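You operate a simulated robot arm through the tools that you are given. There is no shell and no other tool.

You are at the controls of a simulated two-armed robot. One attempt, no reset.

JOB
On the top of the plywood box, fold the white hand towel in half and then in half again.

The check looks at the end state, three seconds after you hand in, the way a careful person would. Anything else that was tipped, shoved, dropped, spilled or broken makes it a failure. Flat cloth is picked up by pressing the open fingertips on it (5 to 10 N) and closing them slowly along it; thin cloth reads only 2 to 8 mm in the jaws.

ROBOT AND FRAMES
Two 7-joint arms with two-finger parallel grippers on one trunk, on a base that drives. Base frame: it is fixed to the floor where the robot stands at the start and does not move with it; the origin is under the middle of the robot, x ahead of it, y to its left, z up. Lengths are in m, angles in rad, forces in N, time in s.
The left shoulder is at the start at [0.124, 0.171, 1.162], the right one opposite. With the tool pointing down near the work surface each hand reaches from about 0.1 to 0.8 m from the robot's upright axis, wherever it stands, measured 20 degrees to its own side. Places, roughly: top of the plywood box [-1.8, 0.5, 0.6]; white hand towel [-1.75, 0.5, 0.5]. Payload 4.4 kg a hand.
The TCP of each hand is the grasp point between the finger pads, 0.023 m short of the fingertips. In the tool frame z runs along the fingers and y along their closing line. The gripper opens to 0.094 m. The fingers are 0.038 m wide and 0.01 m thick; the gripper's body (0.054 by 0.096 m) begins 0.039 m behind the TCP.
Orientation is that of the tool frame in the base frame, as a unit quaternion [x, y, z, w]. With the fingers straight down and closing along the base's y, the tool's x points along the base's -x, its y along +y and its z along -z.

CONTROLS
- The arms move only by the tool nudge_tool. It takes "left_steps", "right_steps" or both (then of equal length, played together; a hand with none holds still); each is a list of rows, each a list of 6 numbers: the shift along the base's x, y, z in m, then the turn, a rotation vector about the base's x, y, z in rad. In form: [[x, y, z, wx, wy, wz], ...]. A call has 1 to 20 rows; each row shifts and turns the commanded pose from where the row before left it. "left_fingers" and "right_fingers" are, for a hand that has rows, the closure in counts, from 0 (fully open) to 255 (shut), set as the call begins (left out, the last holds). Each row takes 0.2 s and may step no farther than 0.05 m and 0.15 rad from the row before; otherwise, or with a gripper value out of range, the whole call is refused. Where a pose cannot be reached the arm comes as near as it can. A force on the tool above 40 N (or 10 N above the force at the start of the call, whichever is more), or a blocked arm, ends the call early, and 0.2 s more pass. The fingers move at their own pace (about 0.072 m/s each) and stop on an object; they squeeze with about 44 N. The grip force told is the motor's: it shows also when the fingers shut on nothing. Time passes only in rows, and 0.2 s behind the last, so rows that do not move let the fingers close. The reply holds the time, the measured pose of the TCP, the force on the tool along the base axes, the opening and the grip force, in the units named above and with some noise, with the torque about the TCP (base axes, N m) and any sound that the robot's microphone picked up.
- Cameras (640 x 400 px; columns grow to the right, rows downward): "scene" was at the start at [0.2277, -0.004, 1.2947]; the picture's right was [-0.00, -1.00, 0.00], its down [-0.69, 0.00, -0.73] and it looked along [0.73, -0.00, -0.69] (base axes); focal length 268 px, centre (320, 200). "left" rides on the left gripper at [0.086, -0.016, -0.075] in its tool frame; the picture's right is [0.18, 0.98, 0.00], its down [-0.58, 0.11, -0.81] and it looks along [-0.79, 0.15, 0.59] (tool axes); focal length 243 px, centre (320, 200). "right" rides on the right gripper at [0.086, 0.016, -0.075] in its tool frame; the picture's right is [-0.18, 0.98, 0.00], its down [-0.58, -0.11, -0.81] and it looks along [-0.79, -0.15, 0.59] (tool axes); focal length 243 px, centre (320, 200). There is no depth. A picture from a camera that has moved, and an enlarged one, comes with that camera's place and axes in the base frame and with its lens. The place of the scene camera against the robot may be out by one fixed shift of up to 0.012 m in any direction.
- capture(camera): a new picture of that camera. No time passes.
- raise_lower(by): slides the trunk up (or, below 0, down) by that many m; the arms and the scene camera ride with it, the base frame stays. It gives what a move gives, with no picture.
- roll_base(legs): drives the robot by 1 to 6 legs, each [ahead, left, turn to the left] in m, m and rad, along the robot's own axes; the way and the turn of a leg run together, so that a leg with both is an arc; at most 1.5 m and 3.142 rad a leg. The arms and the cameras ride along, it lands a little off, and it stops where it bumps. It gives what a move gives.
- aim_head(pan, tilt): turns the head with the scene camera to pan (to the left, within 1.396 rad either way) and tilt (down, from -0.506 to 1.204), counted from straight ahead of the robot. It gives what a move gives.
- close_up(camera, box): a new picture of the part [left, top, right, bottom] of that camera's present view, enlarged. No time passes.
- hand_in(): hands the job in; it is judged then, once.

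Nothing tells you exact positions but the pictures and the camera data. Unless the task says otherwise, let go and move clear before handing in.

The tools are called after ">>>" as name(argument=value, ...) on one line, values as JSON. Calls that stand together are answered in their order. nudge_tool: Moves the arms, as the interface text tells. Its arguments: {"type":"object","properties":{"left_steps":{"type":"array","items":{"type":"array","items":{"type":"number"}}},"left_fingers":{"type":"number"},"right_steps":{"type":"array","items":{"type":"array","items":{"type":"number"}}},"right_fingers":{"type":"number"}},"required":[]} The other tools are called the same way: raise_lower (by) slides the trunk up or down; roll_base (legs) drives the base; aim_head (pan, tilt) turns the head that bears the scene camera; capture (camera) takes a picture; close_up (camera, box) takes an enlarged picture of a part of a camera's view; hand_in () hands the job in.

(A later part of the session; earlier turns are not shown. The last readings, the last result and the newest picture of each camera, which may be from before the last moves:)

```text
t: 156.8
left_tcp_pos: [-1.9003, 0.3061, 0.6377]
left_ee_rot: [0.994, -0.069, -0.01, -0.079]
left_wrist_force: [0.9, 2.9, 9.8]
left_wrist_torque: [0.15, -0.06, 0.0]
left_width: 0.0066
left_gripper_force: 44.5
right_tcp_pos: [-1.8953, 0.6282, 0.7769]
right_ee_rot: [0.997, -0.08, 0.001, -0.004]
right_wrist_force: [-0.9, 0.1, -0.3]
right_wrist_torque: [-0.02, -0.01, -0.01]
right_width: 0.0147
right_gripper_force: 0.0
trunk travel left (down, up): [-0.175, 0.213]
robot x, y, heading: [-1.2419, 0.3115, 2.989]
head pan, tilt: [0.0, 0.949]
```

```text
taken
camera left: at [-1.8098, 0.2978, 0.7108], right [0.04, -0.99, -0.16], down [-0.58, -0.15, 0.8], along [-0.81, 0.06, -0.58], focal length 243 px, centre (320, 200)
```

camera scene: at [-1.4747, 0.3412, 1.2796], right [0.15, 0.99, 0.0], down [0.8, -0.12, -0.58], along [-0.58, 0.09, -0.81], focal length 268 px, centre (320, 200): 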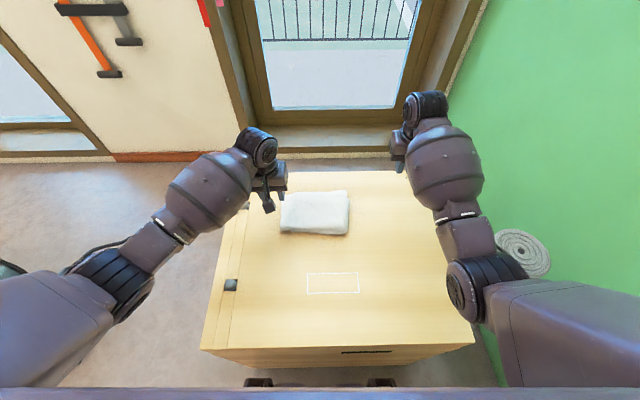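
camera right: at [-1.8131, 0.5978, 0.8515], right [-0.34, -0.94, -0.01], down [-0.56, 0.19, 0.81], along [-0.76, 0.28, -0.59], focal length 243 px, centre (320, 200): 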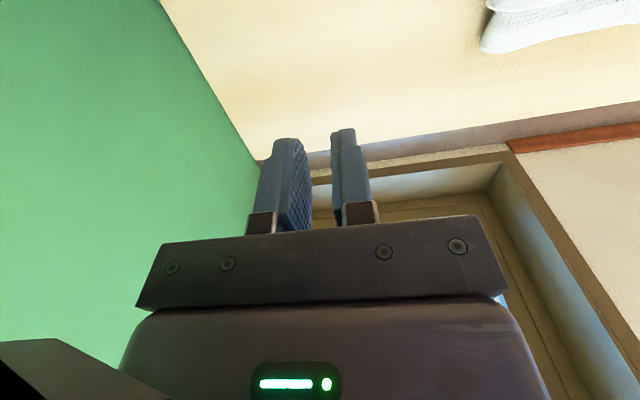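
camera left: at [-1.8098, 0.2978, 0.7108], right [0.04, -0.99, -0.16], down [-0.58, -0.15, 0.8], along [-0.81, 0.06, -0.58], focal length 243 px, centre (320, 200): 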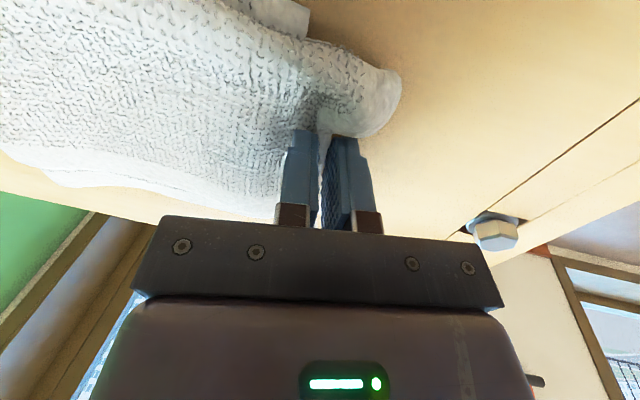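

Gripped at 6.6 mm. I'll lift the top pack up toward vertical over the crease to straighten it, checking that the bottom stays put.

>>> nudge_tool(left_steps=[[0, 0, 0.01, 0, 0, 0], [0.001, 0.006, 0.018, 0, 0, 0], [0.001, 0.012, 0.024, -0.03, 0, 0], [0.001, 0.018, 0.025, -0.03, 0, 0], [0.002, 0.02, 0.025, -0.03, 0, 0], [0.002, 0.024, 0.02, -0.03, 0, 0], [0, 0, 0, -0.02, 0, 0]])

>>> capture(camera="left")

>>> close_up(camera="scene", box=[250, 160, 410, 260])

>>> capture(camera="right")

```text
t: 158.4
left_tcp_pos: [-1.8941, 0.384, 0.7585]
left_ee_rot: [0.997, -0.071, -0.004, -0.009]
left_wrist_force: [0.2, 0.1, 0.0]
left_wrist_torque: [0.06, -0.02, -0.02]
left_width: 0.0063
left_gripper_force: 43.7
right_tcp_pos: [-1.8954, 0.6282, 0.7766]
right_ee_rot: [0.997, -0.08, 0.001, -0.005]
right_wrist_force: [0.1, -1.2, 0.3]
right_wrist_torque: [-0.03, 0.03, -0.01]
right_width: 0.0148
right_gripper_force: 0.0
trunk travel left (down, up): [-0.175, 0.213]
robot x, y, heading: [-1.2473, 0.3103, 2.991]
head pan, tilt: [0.0, 0.949]
```

```text
taken
camera left: at [-1.8031, 0.3865, 0.8316], right [0.05, -1.0, -0.02], down [-0.59, -0.04, 0.81], along [-0.81, -0.03, -0.59], focal length 243 px, centre (320, 200)
```

left: 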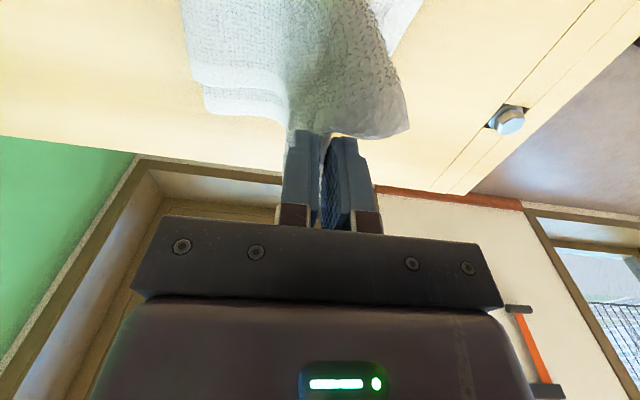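

```text
4.00 times, centred on (330, 210) of scene
camera zoom: at [-1.4746, 0.3407, 1.2797], right [0.15, 0.99, 0.0], down [0.8, -0.12, -0.58], along [-0.58, 0.09, -0.81], focal length 1071 px, centre (280, 160)
```

zoom: 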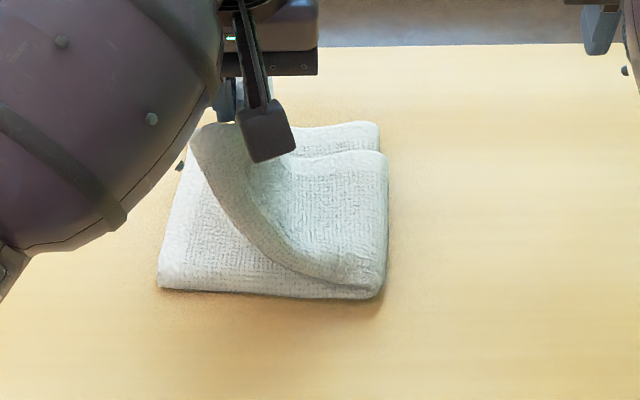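

```text
taken
camera right: at [-1.8134, 0.5967, 0.8514], right [-0.34, -0.94, -0.01], down [-0.56, 0.19, 0.81], along [-0.76, 0.28, -0.59], focal length 243 px, centre (320, 200)
```

right: 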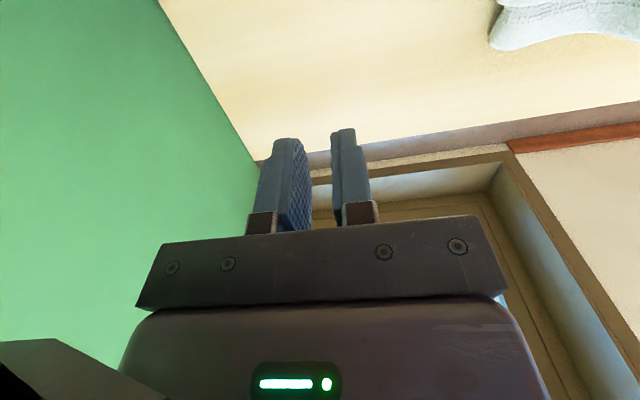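

The bottom half is undisturbed and the top pack hangs cleanly. I'll lay it down again with its end at the bottom's left edge, slightly further toward the window.

>>> nudge_tool(left_steps=[[-0.001, -0.012, -0.02, 0, 0, 0], [-0.002, -0.008, -0.022, 0, 0, 0], [-0.002, -0.005, -0.022, 0, 0, 0], [-0.002, -0.002, -0.02, 0, 0, 0], [-0.001, 0, -0.012, 0, 0, 0], [0, 0, 0, 0, 0, 0]])

>>> capture(camera="left")

>>> close_up(camera="scene", box=[250, 160, 410, 260])

```text
t: 159.8
left_tcp_pos: [-1.9014, 0.3563, 0.6633]
left_ee_rot: [0.998, -0.07, -0.005, -0.009]
left_wrist_force: [-1.0, 0.0, 3.8]
left_wrist_torque: [0.03, 0.02, -0.02]
left_width: 0.0065
left_gripper_force: 43.2
right_tcp_pos: [-1.8952, 0.6272, 0.7766]
right_ee_rot: [0.997, -0.08, 0.0, -0.004]
right_wrist_force: [0.0, 0.2, -0.2]
right_wrist_torque: [-0.02, -0.03, 0.01]
right_width: 0.0146
right_gripper_force: 0.1
trunk travel left (down, up): [-0.175, 0.213]
robot x, y, heading: [-1.2436, 0.3078, 2.993]
head pan, tilt: [0.0, 0.949]
```

```text
taken
camera left: at [-1.8111, 0.3602, 0.736], right [0.05, -1.0, -0.02], down [-0.58, -0.04, 0.81], along [-0.81, -0.03, -0.59], focal length 243 px, centre (320, 200)
```

left: 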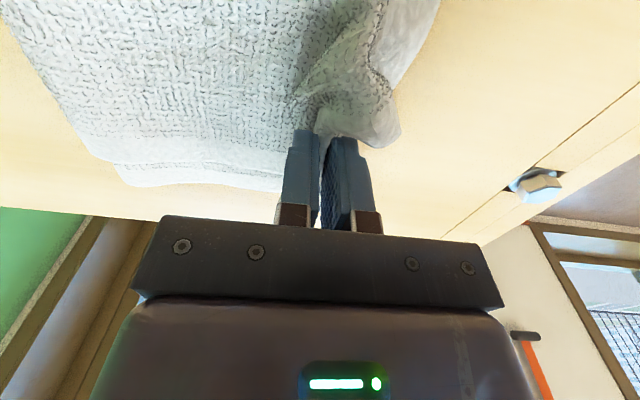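

```text
4.00 times, centred on (330, 210) of scene
camera zoom: at [-1.4742, 0.3407, 1.2799], right [0.15, 0.99, 0.0], down [0.8, -0.12, -0.58], along [-0.58, 0.09, -0.81], focal length 1071 px, centre (280, 160)
```

zoom: 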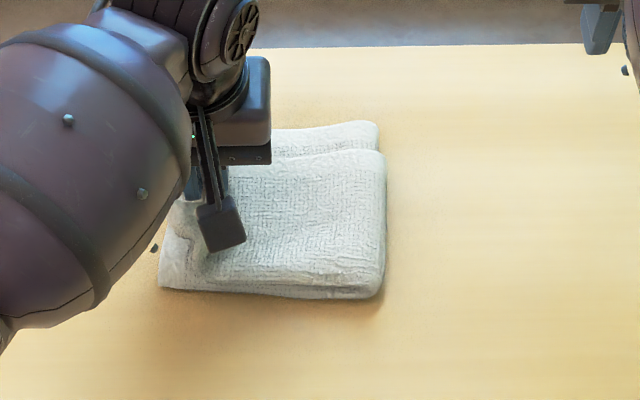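

>>> nudge_tool(left_steps=[[0, 0, -0.003, 0, 0, 0], [0, 0, -0.002, 0, 0, 0]])

>>> nudge_tool(left_steps=[[0, 0, 0, 0, 0, 0], [0, 0, 0, 0, 0, 0]], left_fingers=210)

>>> nudge_tool(left_steps=[[0, 0, 0.006, 0, 0, 0], [0, 0, 0.012, 0, 0, 0], [0, 0, 0.02, 0, 0, 0], [0, 0, 0.03, 0, 0, 0], [0, -0.03, 0.02, 0, 0, 0], [0, -0.04, 0.01, 0, 0, 0], [0, -0.04, 0, 0, 0, 0], [0, -0.04, 0, 0, 0, 0]])

>>> close_up(camera="scene", box=[270, 170, 382, 240])

>>> capture(camera="left")

```text
t: 160.4
left_tcp_pos: [-1.9016, 0.3581, 0.658]
left_ee_rot: [0.997, -0.07, -0.005, -0.009]
left_wrist_force: [-1.9, -0.3, 7.5]
left_wrist_torque: [0.06, 0.03, 0.02]
left_width: 0.0062
left_gripper_force: 43.6
right_tcp_pos: [-1.8955, 0.6272, 0.7773]
right_ee_rot: [0.997, -0.079, 0.001, -0.005]
right_wrist_force: [-0.4, 0.3, 0.2]
right_wrist_torque: [0.02, 0.01, 0.03]
right_width: 0.015
right_gripper_force: 0.1
trunk travel left (down, up): [-0.175, 0.213]
robot x, y, heading: [-1.2443, 0.3104, 2.996]
head pan, tilt: [0.0, 0.949]
```

```text
t: 161.0
left_tcp_pos: [-1.9015, 0.3583, 0.6569]
left_ee_rot: [0.998, -0.07, -0.004, -0.008]
left_wrist_force: [-0.6, -1.3, 2.6]
left_wrist_torque: [-0.01, 0.02, 0.0]
left_width: 0.0167
left_gripper_force: 0.0
right_tcp_pos: [-1.8955, 0.6271, 0.7765]
right_ee_rot: [0.997, -0.079, 0.001, -0.004]
right_wrist_force: [0.2, 0.5, -0.2]
right_wrist_torque: [-0.01, 0.01, 0.01]
right_width: 0.0151
right_gripper_force: 0.0
trunk travel left (down, up): [-0.175, 0.213]
robot x, y, heading: [-1.2442, 0.3104, 2.992]
head pan, tilt: [0.0, 0.949]
```

```text
t: 162.8
left_tcp_pos: [-1.9038, 0.2061, 0.7565]
left_ee_rot: [0.998, -0.07, -0.004, -0.008]
left_wrist_force: [-0.6, -0.5, 0.9]
left_wrist_torque: [0.01, 0.0, -0.02]
left_width: 0.0165
left_gripper_force: 0.0
right_tcp_pos: [-1.8962, 0.6273, 0.776]
right_ee_rot: [0.997, -0.08, 0.001, -0.003]
right_wrist_force: [0.3, 0.3, 0.9]
right_wrist_torque: [0.04, -0.01, 0.03]
right_width: 0.0149
right_gripper_force: 0.0
trunk travel left (down, up): [-0.175, 0.213]
robot x, y, heading: [-1.2435, 0.3139, 2.987]
head pan, tilt: [0.0, 0.949]
```

```text
5.71 times, centred on (326, 205) of scene
camera zoom: at [-1.4744, 0.3403, 1.2798], right [0.15, 0.99, 0.0], down [0.8, -0.12, -0.58], along [-0.58, 0.09, -0.81], focal length 1530 px, centre (286, 171)
```

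zoom: 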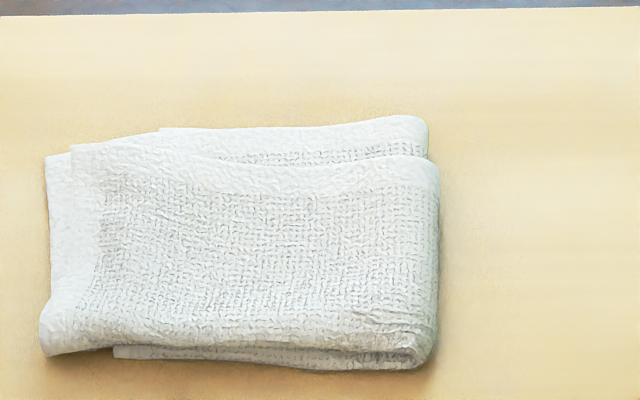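

```text
taken
camera left: at [-1.8132, 0.2094, 0.83], right [0.04, -1.0, -0.02], down [-0.59, -0.04, 0.81], along [-0.81, -0.03, -0.59], focal length 243 px, centre (320, 200)
```

left: 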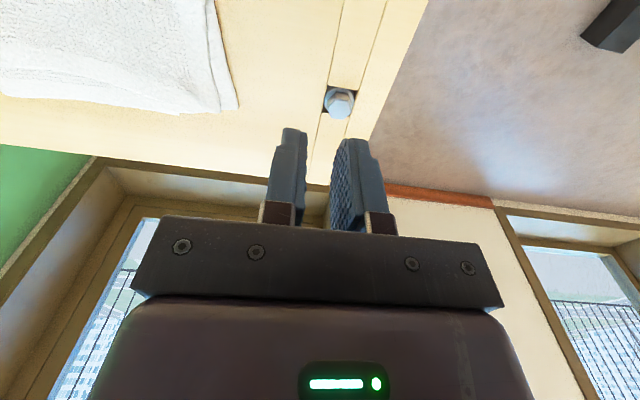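

After release the stack relaxed back, and the top pack still overhangs the bottom's left edge by 4–5 cm because the crease sits about 2 cm too far left. I'll redo the second fold with the right hand and set the end further right; first I park the left hand and shift the base left so the right arm has room.

>>> nudge_tool(left_steps=[[0, -0.04, 0.02, 0, 0, 0], [0, -0.04, 0.02, 0, 0, 0], [0, -0.04, 0.02, 0, 0, 0], [0, -0.03, 0.02, 0, 0, 0]])

>>> roll_base(legs=[[0, 0.1, 0]])

>>> capture(camera="scene")

```text
t: 163.8
left_tcp_pos: [-1.9026, 0.0569, 0.8327]
left_ee_rot: [0.997, -0.07, -0.004, -0.009]
left_wrist_force: [0.5, 0.1, -0.1]
left_wrist_torque: [0.04, 0.0, 0.02]
left_width: 0.0167
left_gripper_force: 0.0
right_tcp_pos: [-1.8957, 0.6266, 0.7762]
right_ee_rot: [0.997, -0.079, 0.002, -0.004]
right_wrist_force: [-0.2, 0.4, 0.1]
right_wrist_torque: [0.01, -0.01, -0.06]
right_width: 0.015
right_gripper_force: 0.0
trunk travel left (down, up): [-0.175, 0.213]
robot x, y, heading: [-1.2431, 0.31, 2.99]
head pan, tilt: [0.0, 0.949]
```

```text
t: 165.3
left_tcp_pos: [-1.9183, -0.0384, 0.8344]
left_ee_rot: [0.997, -0.07, -0.004, -0.009]
left_wrist_force: [0.5, 0.1, 0.0]
left_wrist_torque: [0.0, 0.01, -0.01]
left_width: 0.0166
left_gripper_force: 0.0
right_tcp_pos: [-1.9108, 0.529, 0.7762]
right_ee_rot: [0.997, -0.08, 0.001, -0.004]
right_wrist_force: [-0.2, 1.0, 1.1]
right_wrist_torque: [0.0, -0.03, 0.0]
right_width: 0.0149
right_gripper_force: 0.0
trunk travel left (down, up): [-0.175, 0.213]
robot x, y, heading: [-1.2585, 0.2091, 2.986]
head pan, tilt: [0.0, 0.949]
```

```text
taken
camera scene: at [-1.4894, 0.2429, 1.2798], right [0.15, 0.99, 0.0], down [0.8, -0.12, -0.58], along [-0.58, 0.09, -0.81], focal length 268 px, centre (320, 200)
```

scene: 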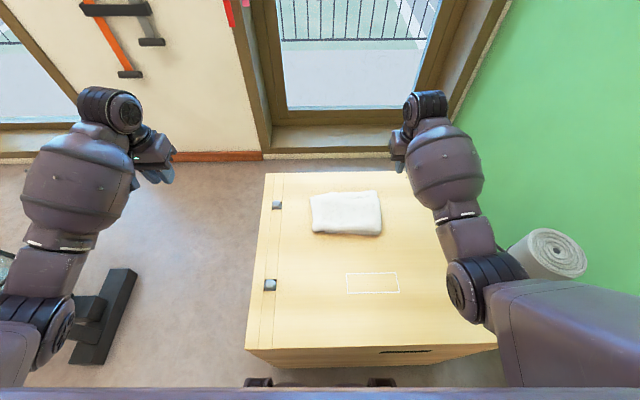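

>>> close_up(camera="scene", box=[296, 175, 408, 245])

>>> nudge_tool(right_steps=[[0.001, -0.035, 0, 0.01, 0, 0], [0.001, -0.038, -0.005, 0.01, 0, 0], [0.001, -0.038, -0.005, 0.01, 0, 0], [0.001, -0.038, -0.01, 0.01, 0, 0], [0.001, -0.038, -0.02, 0.01, 0, 0], [0.001, -0.035, -0.025, 0.01, 0, 0]], right_fingers=160)

>>> capture(camera="right")

```text
5.71 times, centred on (352, 210) of scene
camera zoom: at [-1.4894, 0.2429, 1.2798], right [0.15, 0.99, 0.0], down [0.8, -0.12, -0.58], along [-0.58, 0.09, -0.81], focal length 1530 px, centre (137, 143)
```

zoom: 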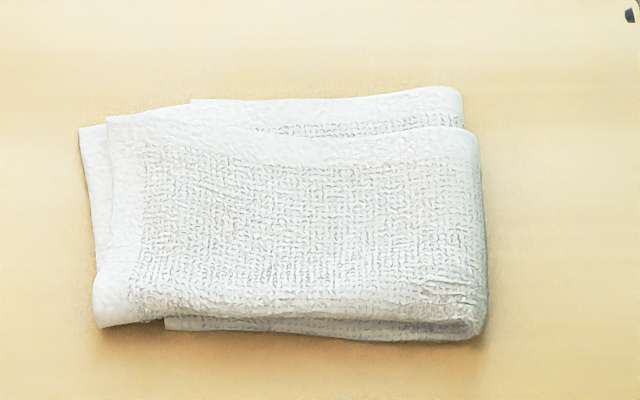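

```text
t: 166.7
left_tcp_pos: [-1.9193, -0.0401, 0.8337]
left_ee_rot: [0.997, -0.07, -0.003, -0.009]
left_wrist_force: [0.4, 0.2, -0.2]
left_wrist_torque: [-0.03, 0.01, -0.02]
left_width: 0.0165
left_gripper_force: 0.1
right_tcp_pos: [-1.903, 0.3098, 0.7123]
right_ee_rot: [0.996, -0.08, -0.001, -0.034]
right_wrist_force: [0.1, 0.4, 0.1]
right_wrist_torque: [-0.01, 0.0, -0.02]
right_width: 0.0348
right_gripper_force: 0.1
trunk travel left (down, up): [-0.175, 0.213]
robot x, y, heading: [-1.2591, 0.2105, 2.99]
head pan, tilt: [0.0, 0.949]
```

```text
taken
camera right: at [-1.821, 0.2744, 0.7849], right [-0.34, -0.94, -0.07], down [-0.56, 0.15, 0.82], along [-0.76, 0.31, -0.57], focal length 243 px, centre (320, 200)
```

right: 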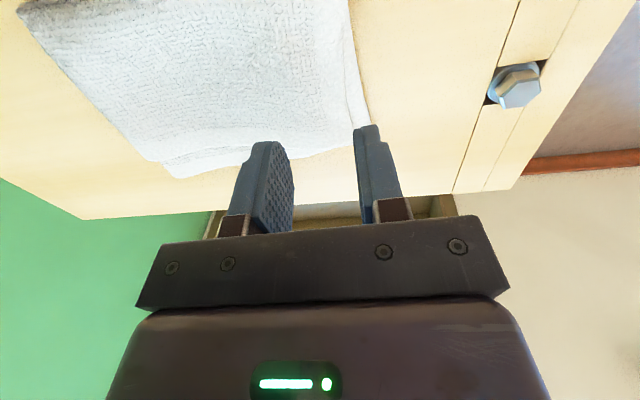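

I'll shift it 14 mm left so the overhanging edge is between the fingers, add tilt, and lower.

>>> nudge_tool(right_steps=[[0, -0.005, -0.02, 0.03, 0, 0], [0, -0.005, -0.022, 0.03, 0, 0], [0, -0.004, -0.02, 0.03, 0, 0], [0, 0, -0.003, 0, 0, 0]])

>>> capture(camera="right")

>>> nudge_tool(right_steps=[[0, 0, -0.0025, 0, 0, 0]])

>>> nudge_tool(right_steps=[[0, 0, -0.002, 0, 0, 0]])

```text
t: 167.7
left_tcp_pos: [-1.9178, -0.0378, 0.8327]
left_ee_rot: [0.997, -0.07, -0.004, -0.009]
left_wrist_force: [-0.1, -0.4, -0.5]
left_wrist_torque: [0.01, 0.03, -0.02]
left_width: 0.0165
left_gripper_force: 0.0
right_tcp_pos: [-1.9055, 0.2937, 0.6443]
right_ee_rot: [0.994, -0.08, -0.004, -0.079]
right_wrist_force: [0.7, 0.4, 1.3]
right_wrist_torque: [0.04, 0.01, -0.03]
right_width: 0.0351
right_gripper_force: 0.0
trunk travel left (down, up): [-0.175, 0.213]
robot x, y, heading: [-1.2577, 0.2157, 2.987]
head pan, tilt: [0.0, 0.949]
```

```text
taken
camera right: at [-1.8228, 0.2527, 0.7152], right [-0.34, -0.93, -0.15], down [-0.56, 0.07, 0.83], along [-0.76, 0.36, -0.54], focal length 243 px, centre (320, 200)
```

right: 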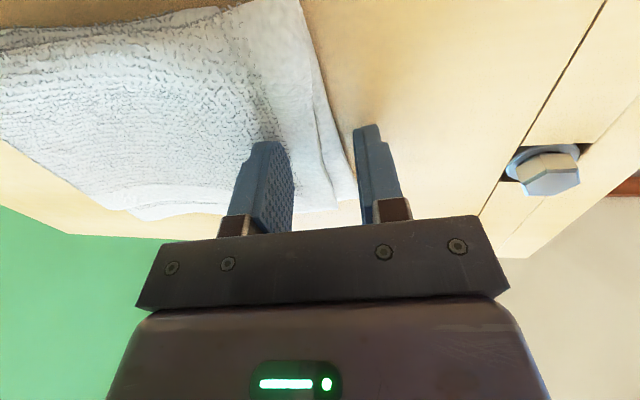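

```text
t: 168.1
left_tcp_pos: [-1.918, -0.0385, 0.8331]
left_ee_rot: [0.997, -0.07, -0.003, -0.009]
left_wrist_force: [-0.3, -0.2, -0.2]
left_wrist_torque: [0.03, -0.01, 0.0]
left_width: 0.0166
left_gripper_force: 0.0
right_tcp_pos: [-1.9053, 0.2936, 0.6427]
right_ee_rot: [0.994, -0.08, -0.004, -0.078]
right_wrist_force: [0.3, 0.3, 0.1]
right_wrist_torque: [-0.01, 0.0, -0.01]
right_width: 0.035
right_gripper_force: 0.1
trunk travel left (down, up): [-0.175, 0.213]
robot x, y, heading: [-1.2551, 0.2135, 2.983]
head pan, tilt: [0.0, 0.949]
```

```text
t: 168.5
left_tcp_pos: [-1.9186, -0.0386, 0.8332]
left_ee_rot: [0.997, -0.07, -0.004, -0.009]
left_wrist_force: [-0.6, -0.3, -0.5]
left_wrist_torque: [-0.02, -0.02, 0.02]
left_width: 0.0166
left_gripper_force: 0.0
right_tcp_pos: [-1.9041, 0.2941, 0.6407]
right_ee_rot: [0.994, -0.08, -0.005, -0.078]
right_wrist_force: [0.5, -0.1, 0.0]
right_wrist_torque: [0.01, -0.03, 0.01]
right_width: 0.0351
right_gripper_force: 0.5
trunk travel left (down, up): [-0.175, 0.213]
robot x, y, heading: [-1.2621, 0.2162, 2.992]
head pan, tilt: [0.0, 0.949]
```

>>> nudge_tool(right_steps=[[0, 0, -0.002, 0, 0, 0]])

>>> nudge_tool(right_steps=[[0, 0, -0.0015, 0, 0, 0]])

>>> nudge_tool(right_steps=[[0, 0, -0.0012, 0, 0, 0]])

```text
t: 168.9
left_tcp_pos: [-1.9184, -0.0379, 0.8329]
left_ee_rot: [0.997, -0.071, -0.004, -0.009]
left_wrist_force: [0.1, 1.3, -0.2]
left_wrist_torque: [0.01, 0.01, 0.03]
left_width: 0.0165
left_gripper_force: 0.1
right_tcp_pos: [-1.9047, 0.2932, 0.6394]
right_ee_rot: [0.994, -0.08, -0.005, -0.079]
right_wrist_force: [-0.4, 0.2, 1.6]
right_wrist_torque: [0.01, 0.0, -0.02]
right_width: 0.0352
right_gripper_force: 0.0
trunk travel left (down, up): [-0.175, 0.213]
robot x, y, heading: [-1.2588, 0.2123, 2.991]
head pan, tilt: [0.0, 0.949]
```

```text
t: 169.3
left_tcp_pos: [-1.9193, -0.0385, 0.8333]
left_ee_rot: [0.997, -0.07, -0.004, -0.01]
left_wrist_force: [0.1, -0.2, 1.3]
left_wrist_torque: [-0.01, -0.02, 0.02]
left_width: 0.0167
left_gripper_force: 0.1
right_tcp_pos: [-1.9038, 0.2947, 0.6383]
right_ee_rot: [0.994, -0.08, -0.004, -0.078]
right_wrist_force: [-0.3, -0.2, 2.3]
right_wrist_torque: [0.01, -0.01, 0.01]
right_width: 0.035
right_gripper_force: 0.0
trunk travel left (down, up): [-0.175, 0.213]
robot x, y, heading: [-1.2575, 0.2091, 2.988]
head pan, tilt: [0.0, 0.949]
```

```text
t: 169.7
left_tcp_pos: [-1.9187, -0.0385, 0.8344]
left_ee_rot: [0.997, -0.071, -0.003, -0.01]
left_wrist_force: [-0.1, 0.9, 0.3]
left_wrist_torque: [0.01, 0.01, 0.0]
left_width: 0.0164
left_gripper_force: 0.1
right_tcp_pos: [-1.9041, 0.294, 0.6372]
right_ee_rot: [0.994, -0.08, -0.004, -0.079]
right_wrist_force: [0.8, -1.0, 4.1]
right_wrist_torque: [0.06, -0.05, 0.03]
right_width: 0.0352
right_gripper_force: 0.0
trunk travel left (down, up): [-0.175, 0.213]
robot x, y, heading: [-1.2606, 0.2124, 2.986]
head pan, tilt: [0.0, 0.949]
```

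>>> nudge_tool(right_steps=[[0, 0, -0.0012, 0, 0, 0]], right_fingers=172)

>>> nudge_tool(right_steps=[[0, 0, 0, 0, 0, 0]], right_fingers=184)

>>> nudge_tool(right_steps=[[0, 0, 0, 0, 0, 0]], right_fingers=196)

>>> nudge_tool(right_steps=[[0, 0, 0, 0, 0, 0]], right_fingers=208)

>>> capture(camera="right")

```text
t: 170.1
left_tcp_pos: [-1.918, -0.0387, 0.8342]
left_ee_rot: [0.997, -0.07, -0.005, -0.008]
left_wrist_force: [0.5, 1.1, -0.5]
left_wrist_torque: [-0.02, -0.02, -0.03]
left_width: 0.0162
left_gripper_force: 0.0
right_tcp_pos: [-1.9047, 0.2942, 0.6369]
right_ee_rot: [0.994, -0.081, -0.005, -0.079]
right_wrist_force: [5.6, 1.5, 9.8]
right_wrist_torque: [-0.02, -0.24, 0.13]
right_width: 0.0307
right_gripper_force: 0.1
trunk travel left (down, up): [-0.175, 0.213]
robot x, y, heading: [-1.2562, 0.2134, 2.988]
head pan, tilt: [0.0, 0.949]
```

```text
t: 170.5
left_tcp_pos: [-1.919, -0.0383, 0.8334]
left_ee_rot: [0.998, -0.07, -0.004, -0.009]
left_wrist_force: [-0.6, 0.6, 0.4]
left_wrist_torque: [-0.02, -0.03, 0.0]
left_width: 0.0164
left_gripper_force: 0.0
right_tcp_pos: [-1.9048, 0.2932, 0.6357]
right_ee_rot: [0.994, -0.079, -0.005, -0.078]
right_wrist_force: [1.2, 0.8, 9.2]
right_wrist_torque: [0.09, -0.1, -0.03]
right_width: 0.026
right_gripper_force: 0.0
trunk travel left (down, up): [-0.175, 0.213]
robot x, y, heading: [-1.2593, 0.2105, 2.986]
head pan, tilt: [0.0, 0.949]
```

```text
t: 170.9
left_tcp_pos: [-1.9174, -0.0379, 0.8319]
left_ee_rot: [0.997, -0.071, -0.003, -0.009]
left_wrist_force: [-0.1, 0.5, -0.2]
left_wrist_torque: [0.01, -0.06, -0.01]
left_width: 0.0166
left_gripper_force: 0.0
right_tcp_pos: [-1.905, 0.2947, 0.6368]
right_ee_rot: [0.994, -0.08, -0.006, -0.078]
right_wrist_force: [-2.1, 0.0, 9.4]
right_wrist_torque: [0.13, -0.07, 0.01]
right_width: 0.0225
right_gripper_force: 0.4
trunk travel left (down, up): [-0.175, 0.213]
robot x, y, heading: [-1.2607, 0.2126, 2.992]
head pan, tilt: [0.0, 0.949]
```

```text
t: 171.3
left_tcp_pos: [-1.9167, -0.0389, 0.8334]
left_ee_rot: [0.997, -0.071, -0.003, -0.008]
left_wrist_force: [-0.8, -0.3, 0.5]
left_wrist_torque: [-0.02, -0.01, -0.03]
left_width: 0.0166
left_gripper_force: 0.1
right_tcp_pos: [-1.9057, 0.2939, 0.6377]
right_ee_rot: [0.994, -0.079, -0.006, -0.079]
right_wrist_force: [-1.9, 0.6, 10.2]
right_wrist_torque: [0.13, -0.02, 0.05]
right_width: 0.0181
right_gripper_force: 0.7
trunk travel left (down, up): [-0.175, 0.213]
robot x, y, heading: [-1.2582, 0.2095, 2.986]
head pan, tilt: [0.0, 0.949]
```

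```text
taken
camera right: at [-1.8219, 0.253, 0.7065], right [-0.34, -0.93, -0.15], down [-0.56, 0.07, 0.83], along [-0.76, 0.36, -0.54], focal length 243 px, centre (320, 200)
```

right: 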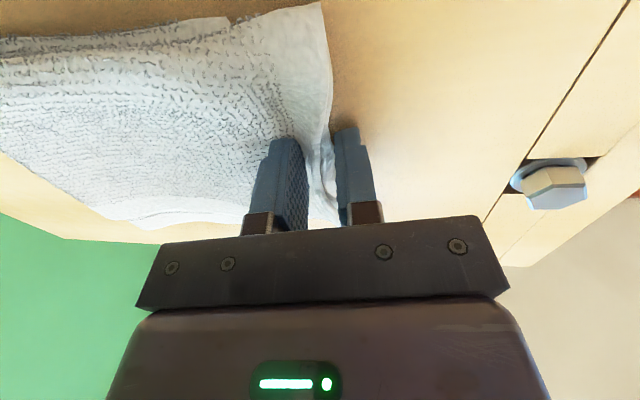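

>>> nudge_tool(right_steps=[[0, 0, 0, 0, 0, 0]], right_fingers=220)

>>> nudge_tool(right_steps=[[0, 0, 0, 0, 0, 0]], right_fingers=232)

>>> nudge_tool(right_steps=[[0, 0, 0, 0, 0, 0], [0, 0, 0, 0, 0, 0]], right_fingers=255)

>>> capture(camera="right")

```text
t: 171.7
left_tcp_pos: [-1.9179, -0.0381, 0.8339]
left_ee_rot: [0.997, -0.07, -0.005, -0.008]
left_wrist_force: [0.3, -0.1, 0.1]
left_wrist_torque: [-0.02, 0.03, -0.02]
left_width: 0.0166
left_gripper_force: 0.1
right_tcp_pos: [-1.9047, 0.294, 0.6373]
right_ee_rot: [0.994, -0.08, -0.006, -0.078]
right_wrist_force: [-2.5, 0.5, 11.8]
right_wrist_torque: [0.15, -0.01, 0.03]
right_width: 0.0134
right_gripper_force: 0.2
trunk travel left (down, up): [-0.175, 0.213]
robot x, y, heading: [-1.2594, 0.2085, 2.988]
head pan, tilt: [0.0, 0.949]
```

```text
t: 172.1
left_tcp_pos: [-1.9178, -0.0383, 0.8343]
left_ee_rot: [0.997, -0.071, -0.005, -0.008]
left_wrist_force: [0.0, -0.1, 0.0]
left_wrist_torque: [-0.03, 0.0, 0.01]
left_width: 0.0166
left_gripper_force: 0.1
right_tcp_pos: [-1.9045, 0.2943, 0.6375]
right_ee_rot: [0.994, -0.08, -0.006, -0.078]
right_wrist_force: [-1.1, 1.1, 15.1]
right_wrist_torque: [0.24, -0.07, 0.03]
right_width: 0.0108
right_gripper_force: 2.9
trunk travel left (down, up): [-0.175, 0.213]
robot x, y, heading: [-1.2608, 0.2152, 2.989]
head pan, tilt: [0.0, 0.949]
```

```text
t: 172.7
left_tcp_pos: [-1.9177, -0.0381, 0.8342]
left_ee_rot: [0.997, -0.071, -0.005, -0.009]
left_wrist_force: [0.2, 0.7, -0.9]
left_wrist_torque: [0.02, 0.0, -0.03]
left_width: 0.0164
left_gripper_force: 0.1
right_tcp_pos: [-1.9036, 0.294, 0.6367]
right_ee_rot: [0.994, -0.08, -0.006, -0.079]
right_wrist_force: [1.0, 3.3, 19.2]
right_wrist_torque: [0.2, -0.06, 0.02]
right_width: 0.0063
right_gripper_force: 43.4
trunk travel left (down, up): [-0.175, 0.213]
robot x, y, heading: [-1.2576, 0.2136, 2.992]
head pan, tilt: [0.0, 0.949]
```

```text
taken
camera right: at [-1.8215, 0.2535, 0.7068], right [-0.34, -0.93, -0.15], down [-0.56, 0.07, 0.83], along [-0.76, 0.36, -0.54], focal length 243 px, centre (320, 200)
```

right: 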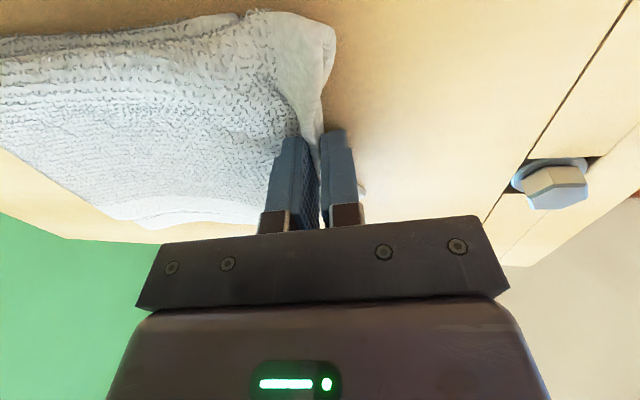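

Gripped. I'll lift the top pack and swing it over to the right past vertical, so the crease unrolls.

>>> nudge_tool(right_steps=[[0.001, 0.007, 0.03, 0, 0, 0], [0.0026, 0.015, 0.04, -0.02, 0, 0], [0.0043, 0.025, 0.035, -0.03, 0, 0], [0.006, 0.035, 0.03, -0.03, 0, 0], [0.0068, 0.04, 0.02, -0.03, 0, 0], [0.0068, 0.04, 0.01, -0.03, 0, 0], [0.0068, 0.04, 0, -0.01, 0, 0]])

>>> capture(camera="scene")

>>> close_up(camera="scene", box=[270, 160, 430, 260])

>>> capture(camera="right")

```text
t: 174.3
left_tcp_pos: [-1.9178, -0.0383, 0.8331]
left_ee_rot: [0.997, -0.071, -0.004, -0.008]
left_wrist_force: [0.1, 0.1, -0.2]
left_wrist_torque: [-0.03, 0.0, 0.02]
left_width: 0.0164
left_gripper_force: 0.0
right_tcp_pos: [-1.8645, 0.5008, 0.7941]
right_ee_rot: [0.997, -0.079, 0.004, -0.011]
right_wrist_force: [1.2, 0.5, -0.7]
right_wrist_torque: [0.13, -0.04, -0.02]
right_width: 0.0055
right_gripper_force: 43.9
trunk travel left (down, up): [-0.175, 0.213]
robot x, y, heading: [-1.2623, 0.212, 2.991]
head pan, tilt: [0.0, 0.949]
```

```text
taken
camera scene: at [-1.4895, 0.244, 1.2796], right [0.15, 0.99, 0.0], down [0.8, -0.12, -0.58], along [-0.58, 0.09, -0.81], focal length 268 px, centre (320, 200)
```

scene: 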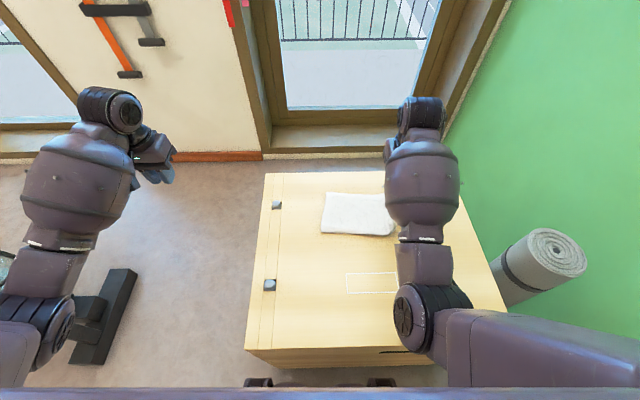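

```text
4.00 times, centred on (350, 210) of scene
camera zoom: at [-1.4895, 0.244, 1.2796], right [0.15, 0.99, 0.0], down [0.8, -0.12, -0.58], along [-0.58, 0.09, -0.81], focal length 1071 px, centre (200, 160)
```

zoom: 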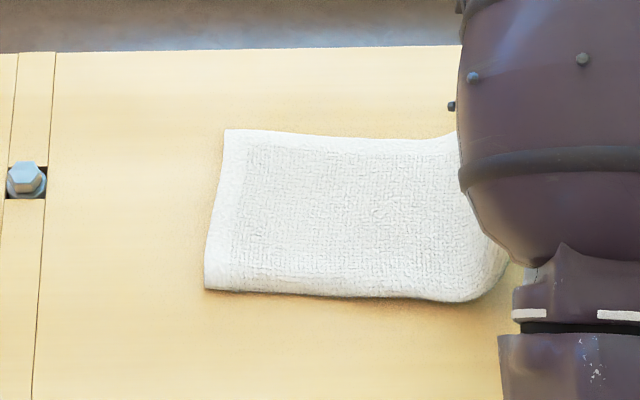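

```text
taken
camera right: at [-1.7831, 0.4698, 0.8706], right [-0.33, -0.94, -0.02], down [-0.57, 0.18, 0.8], along [-0.75, 0.28, -0.59], focal length 243 px, centre (320, 200)
```

right: 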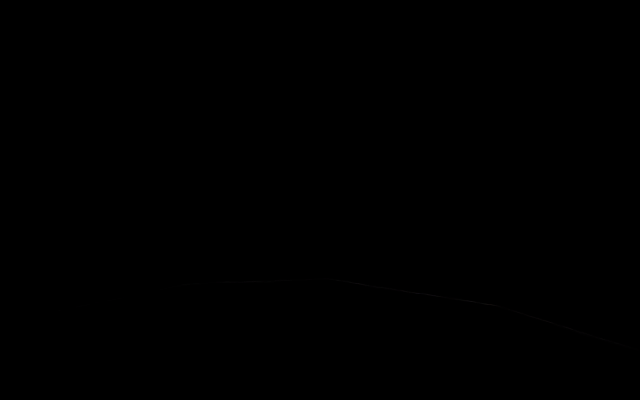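

The bottom half is lying flat and square, though the right wrist camera is momentarily blocked by its own forearm. I'll unroll slightly further, then check from the scene camera.

>>> nudge_tool(right_steps=[[0.0034, 0.02, -0.012, 0, 0, 0], [0.0034, 0.02, -0.015, 0, 0, 0]])

>>> close_up(camera="scene", box=[290, 160, 450, 260])

>>> capture(camera="right")

```text
t: 174.9
left_tcp_pos: [-1.9192, -0.0381, 0.8321]
left_ee_rot: [0.997, -0.071, -0.005, -0.008]
left_wrist_force: [-0.5, -0.2, 0.1]
left_wrist_torque: [0.0, -0.01, 0.01]
left_width: 0.0165
left_gripper_force: 0.0
right_tcp_pos: [-1.862, 0.539, 0.7736]
right_ee_rot: [0.997, -0.08, 0.001, -0.002]
right_wrist_force: [0.1, 0.0, 0.4]
right_wrist_torque: [0.12, -0.04, 0.02]
right_width: 0.0053
right_gripper_force: 44.1
trunk travel left (down, up): [-0.175, 0.213]
robot x, y, heading: [-1.2525, 0.2144, 2.985]
head pan, tilt: [0.0, 0.949]
```

```text
4.00 times, centred on (370, 210) of scene
camera zoom: at [-1.4895, 0.2438, 1.2797], right [0.15, 0.99, 0.0], down [0.8, -0.12, -0.58], along [-0.58, 0.09, -0.81], focal length 1071 px, centre (120, 160)
```

zoom: 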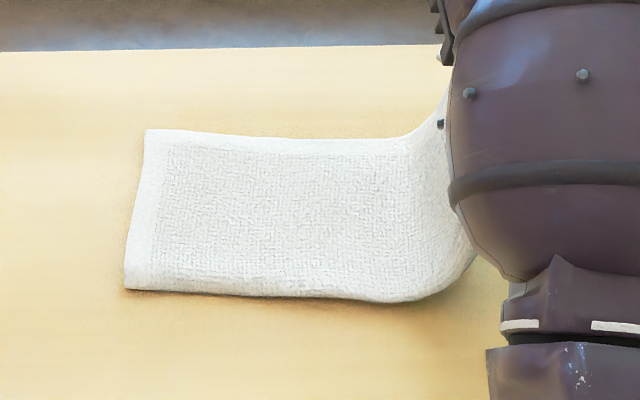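

```text
taken
camera right: at [-1.7798, 0.5087, 0.8496], right [-0.34, -0.94, 0.0], down [-0.56, 0.2, 0.81], along [-0.76, 0.28, -0.59], focal length 243 px, centre (320, 200)
```

right: 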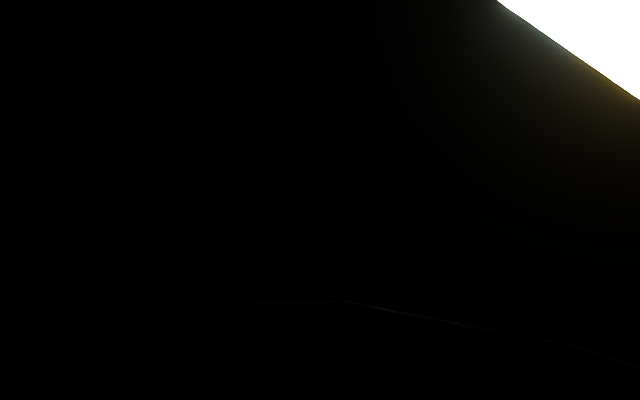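

The strip is open and flat to about y=0.52, with the left edge middle at (-1.906, 0.326). Now I'll fold it back to the left a little lower and looser, so the crease stays to the right.

>>> nudge_tool(right_steps=[[-0.0044, -0.02, 0, 0, 0, 0], [-0.0066, -0.03, -0.008, 0, 0, 0], [-0.0066, -0.03, -0.015, 0, 0, 0], [-0.0066, -0.03, -0.022, 0, 0, 0], [-0.0055, -0.025, -0.027, 0, 0, 0]])

>>> capture(camera="right")

>>> close_up(camera="scene", box=[290, 160, 450, 260])

```text
t: 176.1
left_tcp_pos: [-1.919, -0.0382, 0.8331]
left_ee_rot: [0.997, -0.071, -0.003, -0.009]
left_wrist_force: [-0.2, 0.1, 0.7]
left_wrist_torque: [-0.02, 0.02, 0.01]
left_width: 0.0162
left_gripper_force: 0.1
right_tcp_pos: [-1.8926, 0.4017, 0.7016]
right_ee_rot: [0.997, -0.08, 0.001, -0.003]
right_wrist_force: [0.3, -0.2, -0.6]
right_wrist_torque: [0.12, -0.04, 0.01]
right_width: 0.0057
right_gripper_force: 43.9
trunk travel left (down, up): [-0.175, 0.213]
robot x, y, heading: [-1.259, 0.206, 2.989]
head pan, tilt: [0.0, 0.949]
```

```text
taken
camera right: at [-1.8103, 0.3714, 0.7763], right [-0.34, -0.94, -0.01], down [-0.56, 0.19, 0.81], along [-0.76, 0.28, -0.59], focal length 243 px, centre (320, 200)
```

right: 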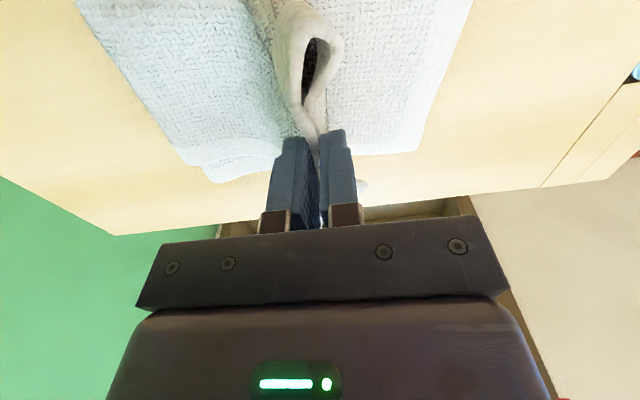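

```text
4.00 times, centred on (370, 210) of scene
camera zoom: at [-1.4897, 0.243, 1.2796], right [0.15, 0.99, 0.0], down [0.8, -0.12, -0.58], along [-0.58, 0.09, -0.81], focal length 1071 px, centre (120, 160)
```

zoom: 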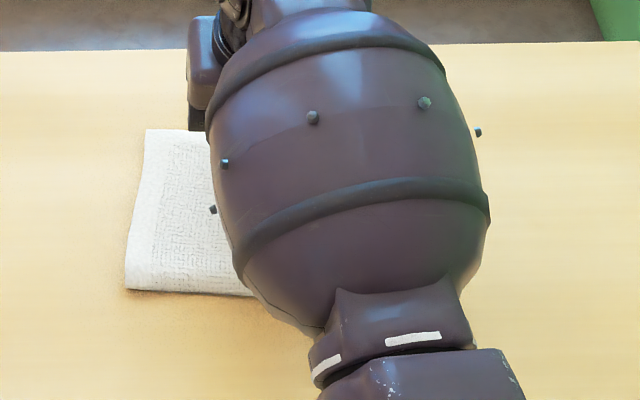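

>>> nudge_tool(right_steps=[[-0.003, -0.018, -0.022, 0, 0, 0], [-0.002, -0.012, -0.016, 0, 0, 0], [0, 0, -0.004, 0, 0, 0], [0, 0, 0, 0, 0, 0]])

>>> capture(camera="right")

```text
t: 177.1
left_tcp_pos: [-1.9183, -0.0383, 0.832]
left_ee_rot: [0.997, -0.07, -0.004, -0.008]
left_wrist_force: [-0.6, 0.6, -0.6]
left_wrist_torque: [0.0, 0.02, 0.0]
left_width: 0.0166
left_gripper_force: 0.1
right_tcp_pos: [-1.8977, 0.3719, 0.6597]
right_ee_rot: [0.997, -0.08, 0.001, -0.004]
right_wrist_force: [0.6, 0.4, 0.0]
right_wrist_torque: [0.11, -0.02, 0.01]
right_width: 0.0057
right_gripper_force: 44.0
trunk travel left (down, up): [-0.175, 0.213]
robot x, y, heading: [-1.2553, 0.2151, 2.986]
head pan, tilt: [0.0, 0.949]
```

```text
taken
camera right: at [-1.8152, 0.3419, 0.7353], right [-0.34, -0.94, -0.01], down [-0.56, 0.19, 0.81], along [-0.76, 0.28, -0.59], focal length 243 px, centre (320, 200)
```

right: 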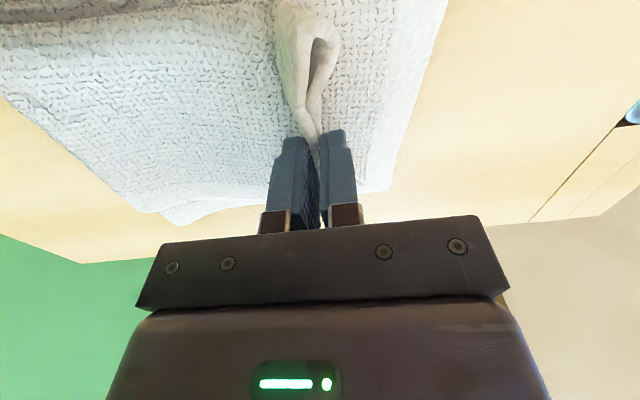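

>>> nudge_tool(right_steps=[[0, 0, -0.004, 0, 0, 0], [0, 0, -0.003, 0, 0, 0], [0, 0, 0, 0, 0, 0]])

>>> nudge_tool(right_steps=[[0, 0, 0, 0, 0, 0], [0, 0, 0, 0, 0, 0], [0, 0, 0, 0, 0, 0]], right_fingers=212)

>>> nudge_tool(right_steps=[[0, 0, 0.006, 0, 0, 0], [0, 0, 0.012, 0, 0, 0], [0, 0, 0.02, 0, 0, 0], [0, 0, 0.03, 0, 0, 0], [0, 0.01, 0.03, 0, 0, 0], [0, 0.03, 0.02, 0, 0, 0], [0, 0.04, 0.01, 0, 0, 0], [0, 0.04, 0, 0, 0, 0], [0, 0.04, 0, 0, 0, 0], [0, 0.04, 0, 0, 0, 0]])

>>> capture(camera="scene")

>>> close_up(camera="scene", box=[296, 175, 408, 245])

```text
t: 177.9
left_tcp_pos: [-1.9182, -0.0386, 0.8346]
left_ee_rot: [0.997, -0.07, -0.004, -0.009]
left_wrist_force: [-0.4, -0.5, -1.1]
left_wrist_torque: [-0.01, 0.04, 0.0]
left_width: 0.0167
left_gripper_force: 0.0
right_tcp_pos: [-1.8974, 0.372, 0.6522]
right_ee_rot: [0.997, -0.08, 0.001, -0.003]
right_wrist_force: [0.2, -0.2, 1.3]
right_wrist_torque: [0.12, -0.08, 0.02]
right_width: 0.0056
right_gripper_force: 44.0
trunk travel left (down, up): [-0.175, 0.213]
robot x, y, heading: [-1.2555, 0.2145, 2.99]
head pan, tilt: [0.0, 0.949]
```

```text
t: 178.7
left_tcp_pos: [-1.9189, -0.0379, 0.8321]
left_ee_rot: [0.997, -0.071, -0.004, -0.008]
left_wrist_force: [-0.6, -0.5, -0.7]
left_wrist_torque: [-0.02, 0.0, 0.0]
left_width: 0.0165
left_gripper_force: 0.0
right_tcp_pos: [-1.8967, 0.3732, 0.6528]
right_ee_rot: [0.997, -0.08, 0.001, -0.004]
right_wrist_force: [0.4, -0.1, 0.0]
right_wrist_torque: [0.06, 0.01, -0.02]
right_width: 0.016
right_gripper_force: 0.0
trunk travel left (down, up): [-0.175, 0.213]
robot x, y, heading: [-1.2601, 0.2125, 2.987]
head pan, tilt: [0.0, 0.949]
```

```text
t: 180.9
left_tcp_pos: [-1.9172, -0.0393, 0.8331]
left_ee_rot: [0.997, -0.071, -0.004, -0.008]
left_wrist_force: [0.6, -0.2, 0.3]
left_wrist_torque: [0.01, 0.02, 0.02]
left_width: 0.0166
left_gripper_force: 0.1
right_tcp_pos: [-1.8981, 0.5736, 0.7794]
right_ee_rot: [0.997, -0.079, 0.001, -0.004]
right_wrist_force: [-0.3, 0.9, 0.3]
right_wrist_torque: [-0.01, 0.01, 0.02]
right_width: 0.0158
right_gripper_force: 0.1
trunk travel left (down, up): [-0.175, 0.213]
robot x, y, heading: [-1.2582, 0.2138, 2.988]
head pan, tilt: [0.0, 0.949]
```

```text
taken
camera scene: at [-1.4893, 0.2436, 1.2797], right [0.15, 0.99, 0.0], down [0.8, -0.12, -0.58], along [-0.58, 0.09, -0.81], focal length 268 px, centre (320, 200)
```

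scene: 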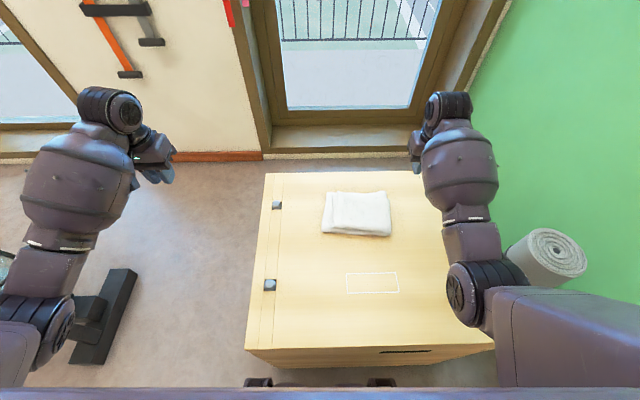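

```text
5.71 times, centred on (352, 210) of scene
camera zoom: at [-1.4893, 0.2436, 1.2797], right [0.15, 0.99, 0.0], down [0.8, -0.12, -0.58], along [-0.58, 0.09, -0.81], focal length 1530 px, centre (137, 143)
```

zoom: 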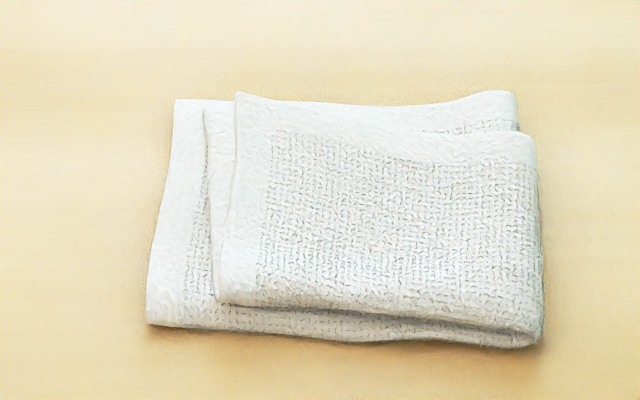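

Now the top end sits 1.5–3 cm inside the bottom's left edge, with no overhang, which is tidier and more compact. I'll try nudging the top pack left with closed fingertips pressed lightly near its end.

>>> nudge_tool(right_steps=[[0.001, -0.04, -0.01, 0, 0, 0], [0.002, -0.045, -0.01, 0, 0, 0], [0.002, -0.045, -0.02, 0, 0, 0], [0.002, -0.045, -0.025, 0, 0, 0], [0.001, -0.01, -0.025, 0, 0, 0]], right_fingers=255)

>>> capture(camera="right")

```text
refused: row 4 steps farther than a row can; nothing moved
```

```text
taken
camera right: at [-1.8149, 0.5427, 0.8544], right [-0.34, -0.94, -0.01], down [-0.56, 0.2, 0.81], along [-0.76, 0.28, -0.59], focal length 243 px, centre (320, 200)
```

right: 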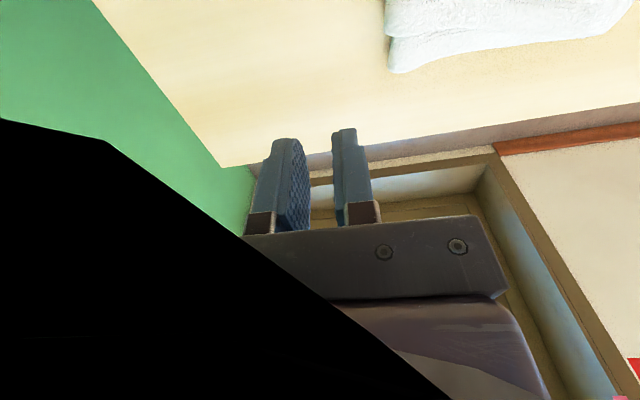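

>>> nudge_tool(right_steps=[[0.001, -0.04, -0.01, 0, 0, 0], [0.002, -0.04, -0.01, 0, 0, 0], [0.002, -0.04, -0.015, 0, 0, 0], [0.002, -0.04, -0.02, 0, 0, 0], [0.001, -0.025, -0.025, 0, 0, 0], [0, 0, -0.02, 0, 0, 0]], right_fingers=255)

>>> capture(camera="right")

```text
t: 182.3
left_tcp_pos: [-1.9188, -0.0388, 0.832]
left_ee_rot: [0.997, -0.071, -0.004, -0.009]
left_wrist_force: [-0.5, -0.4, 0.1]
left_wrist_torque: [0.04, 0.0, -0.02]
left_width: 0.0166
left_gripper_force: 0.1
right_tcp_pos: [-1.8869, 0.3874, 0.6816]
right_ee_rot: [0.997, -0.08, 0.002, -0.003]
right_wrist_force: [0.4, 0.0, -0.7]
right_wrist_torque: [0.01, 0.0, 0.01]
right_width: 0.0
right_gripper_force: 42.4
trunk travel left (down, up): [-0.175, 0.213]
robot x, y, heading: [-1.2613, 0.2146, 2.99]
head pan, tilt: [0.0, 0.949]
```

```text
taken
camera right: at [-1.8043, 0.3571, 0.7563], right [-0.34, -0.94, -0.01], down [-0.56, 0.19, 0.81], along [-0.76, 0.28, -0.59], focal length 243 px, centre (320, 200)
```

right: 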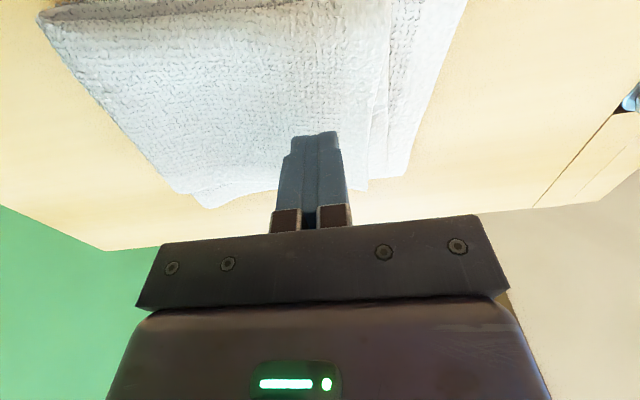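

>>> nudge_tool(right_steps=[[0, 0, -0.015, 0, 0, 0], [0, 0, -0.008, 0, 0, 0], [0, 0, 0, 0, 0, 0]])

>>> nudge_tool(right_steps=[[0, 0, -0.003, 0, 0, 0]])

>>> nudge_tool(right_steps=[[0, 0, -0.003, 0, 0, 0]])

```text
t: 183.1
left_tcp_pos: [-1.9195, -0.0386, 0.8322]
left_ee_rot: [0.997, -0.07, -0.003, -0.009]
left_wrist_force: [0.3, -0.7, 0.0]
left_wrist_torque: [0.05, -0.01, 0.0]
left_width: 0.0166
left_gripper_force: 0.0
right_tcp_pos: [-1.8866, 0.3869, 0.6594]
right_ee_rot: [0.997, -0.08, 0.001, -0.003]
right_wrist_force: [1.4, -0.4, 0.2]
right_wrist_torque: [0.01, 0.04, -0.03]
right_width: 0.0
right_gripper_force: 42.5
trunk travel left (down, up): [-0.175, 0.213]
robot x, y, heading: [-1.2558, 0.2162, 2.983]
head pan, tilt: [0.0, 0.949]
```

```text
t: 183.5
left_tcp_pos: [-1.9186, -0.0385, 0.8327]
left_ee_rot: [0.997, -0.071, -0.004, -0.01]
left_wrist_force: [0.7, 0.1, -0.1]
left_wrist_torque: [0.0, -0.01, 0.0]
left_width: 0.0167
left_gripper_force: 0.0
right_tcp_pos: [-1.8874, 0.3864, 0.6548]
right_ee_rot: [0.997, -0.079, 0.002, -0.004]
right_wrist_force: [-0.4, -0.2, -0.9]
right_wrist_torque: [-0.02, -0.01, 0.0]
right_width: 0.0002
right_gripper_force: 42.3
trunk travel left (down, up): [-0.175, 0.213]
robot x, y, heading: [-1.2567, 0.2137, 2.993]
head pan, tilt: [0.0, 0.949]
```

```text
t: 183.9
left_tcp_pos: [-1.9185, -0.0386, 0.8336]
left_ee_rot: [0.997, -0.071, -0.003, -0.01]
left_wrist_force: [-0.9, 0.3, 0.2]
left_wrist_torque: [0.02, 0.02, -0.02]
left_width: 0.0164
left_gripper_force: 0.0
right_tcp_pos: [-1.8886, 0.3876, 0.6512]
right_ee_rot: [0.997, -0.079, 0.001, -0.003]
right_wrist_force: [0.7, 0.7, 1.1]
right_wrist_torque: [-0.01, -0.03, 0.02]
right_width: 0.0
right_gripper_force: 42.5
trunk travel left (down, up): [-0.175, 0.213]
robot x, y, heading: [-1.2598, 0.2134, 2.985]
head pan, tilt: [0.0, 0.949]
```

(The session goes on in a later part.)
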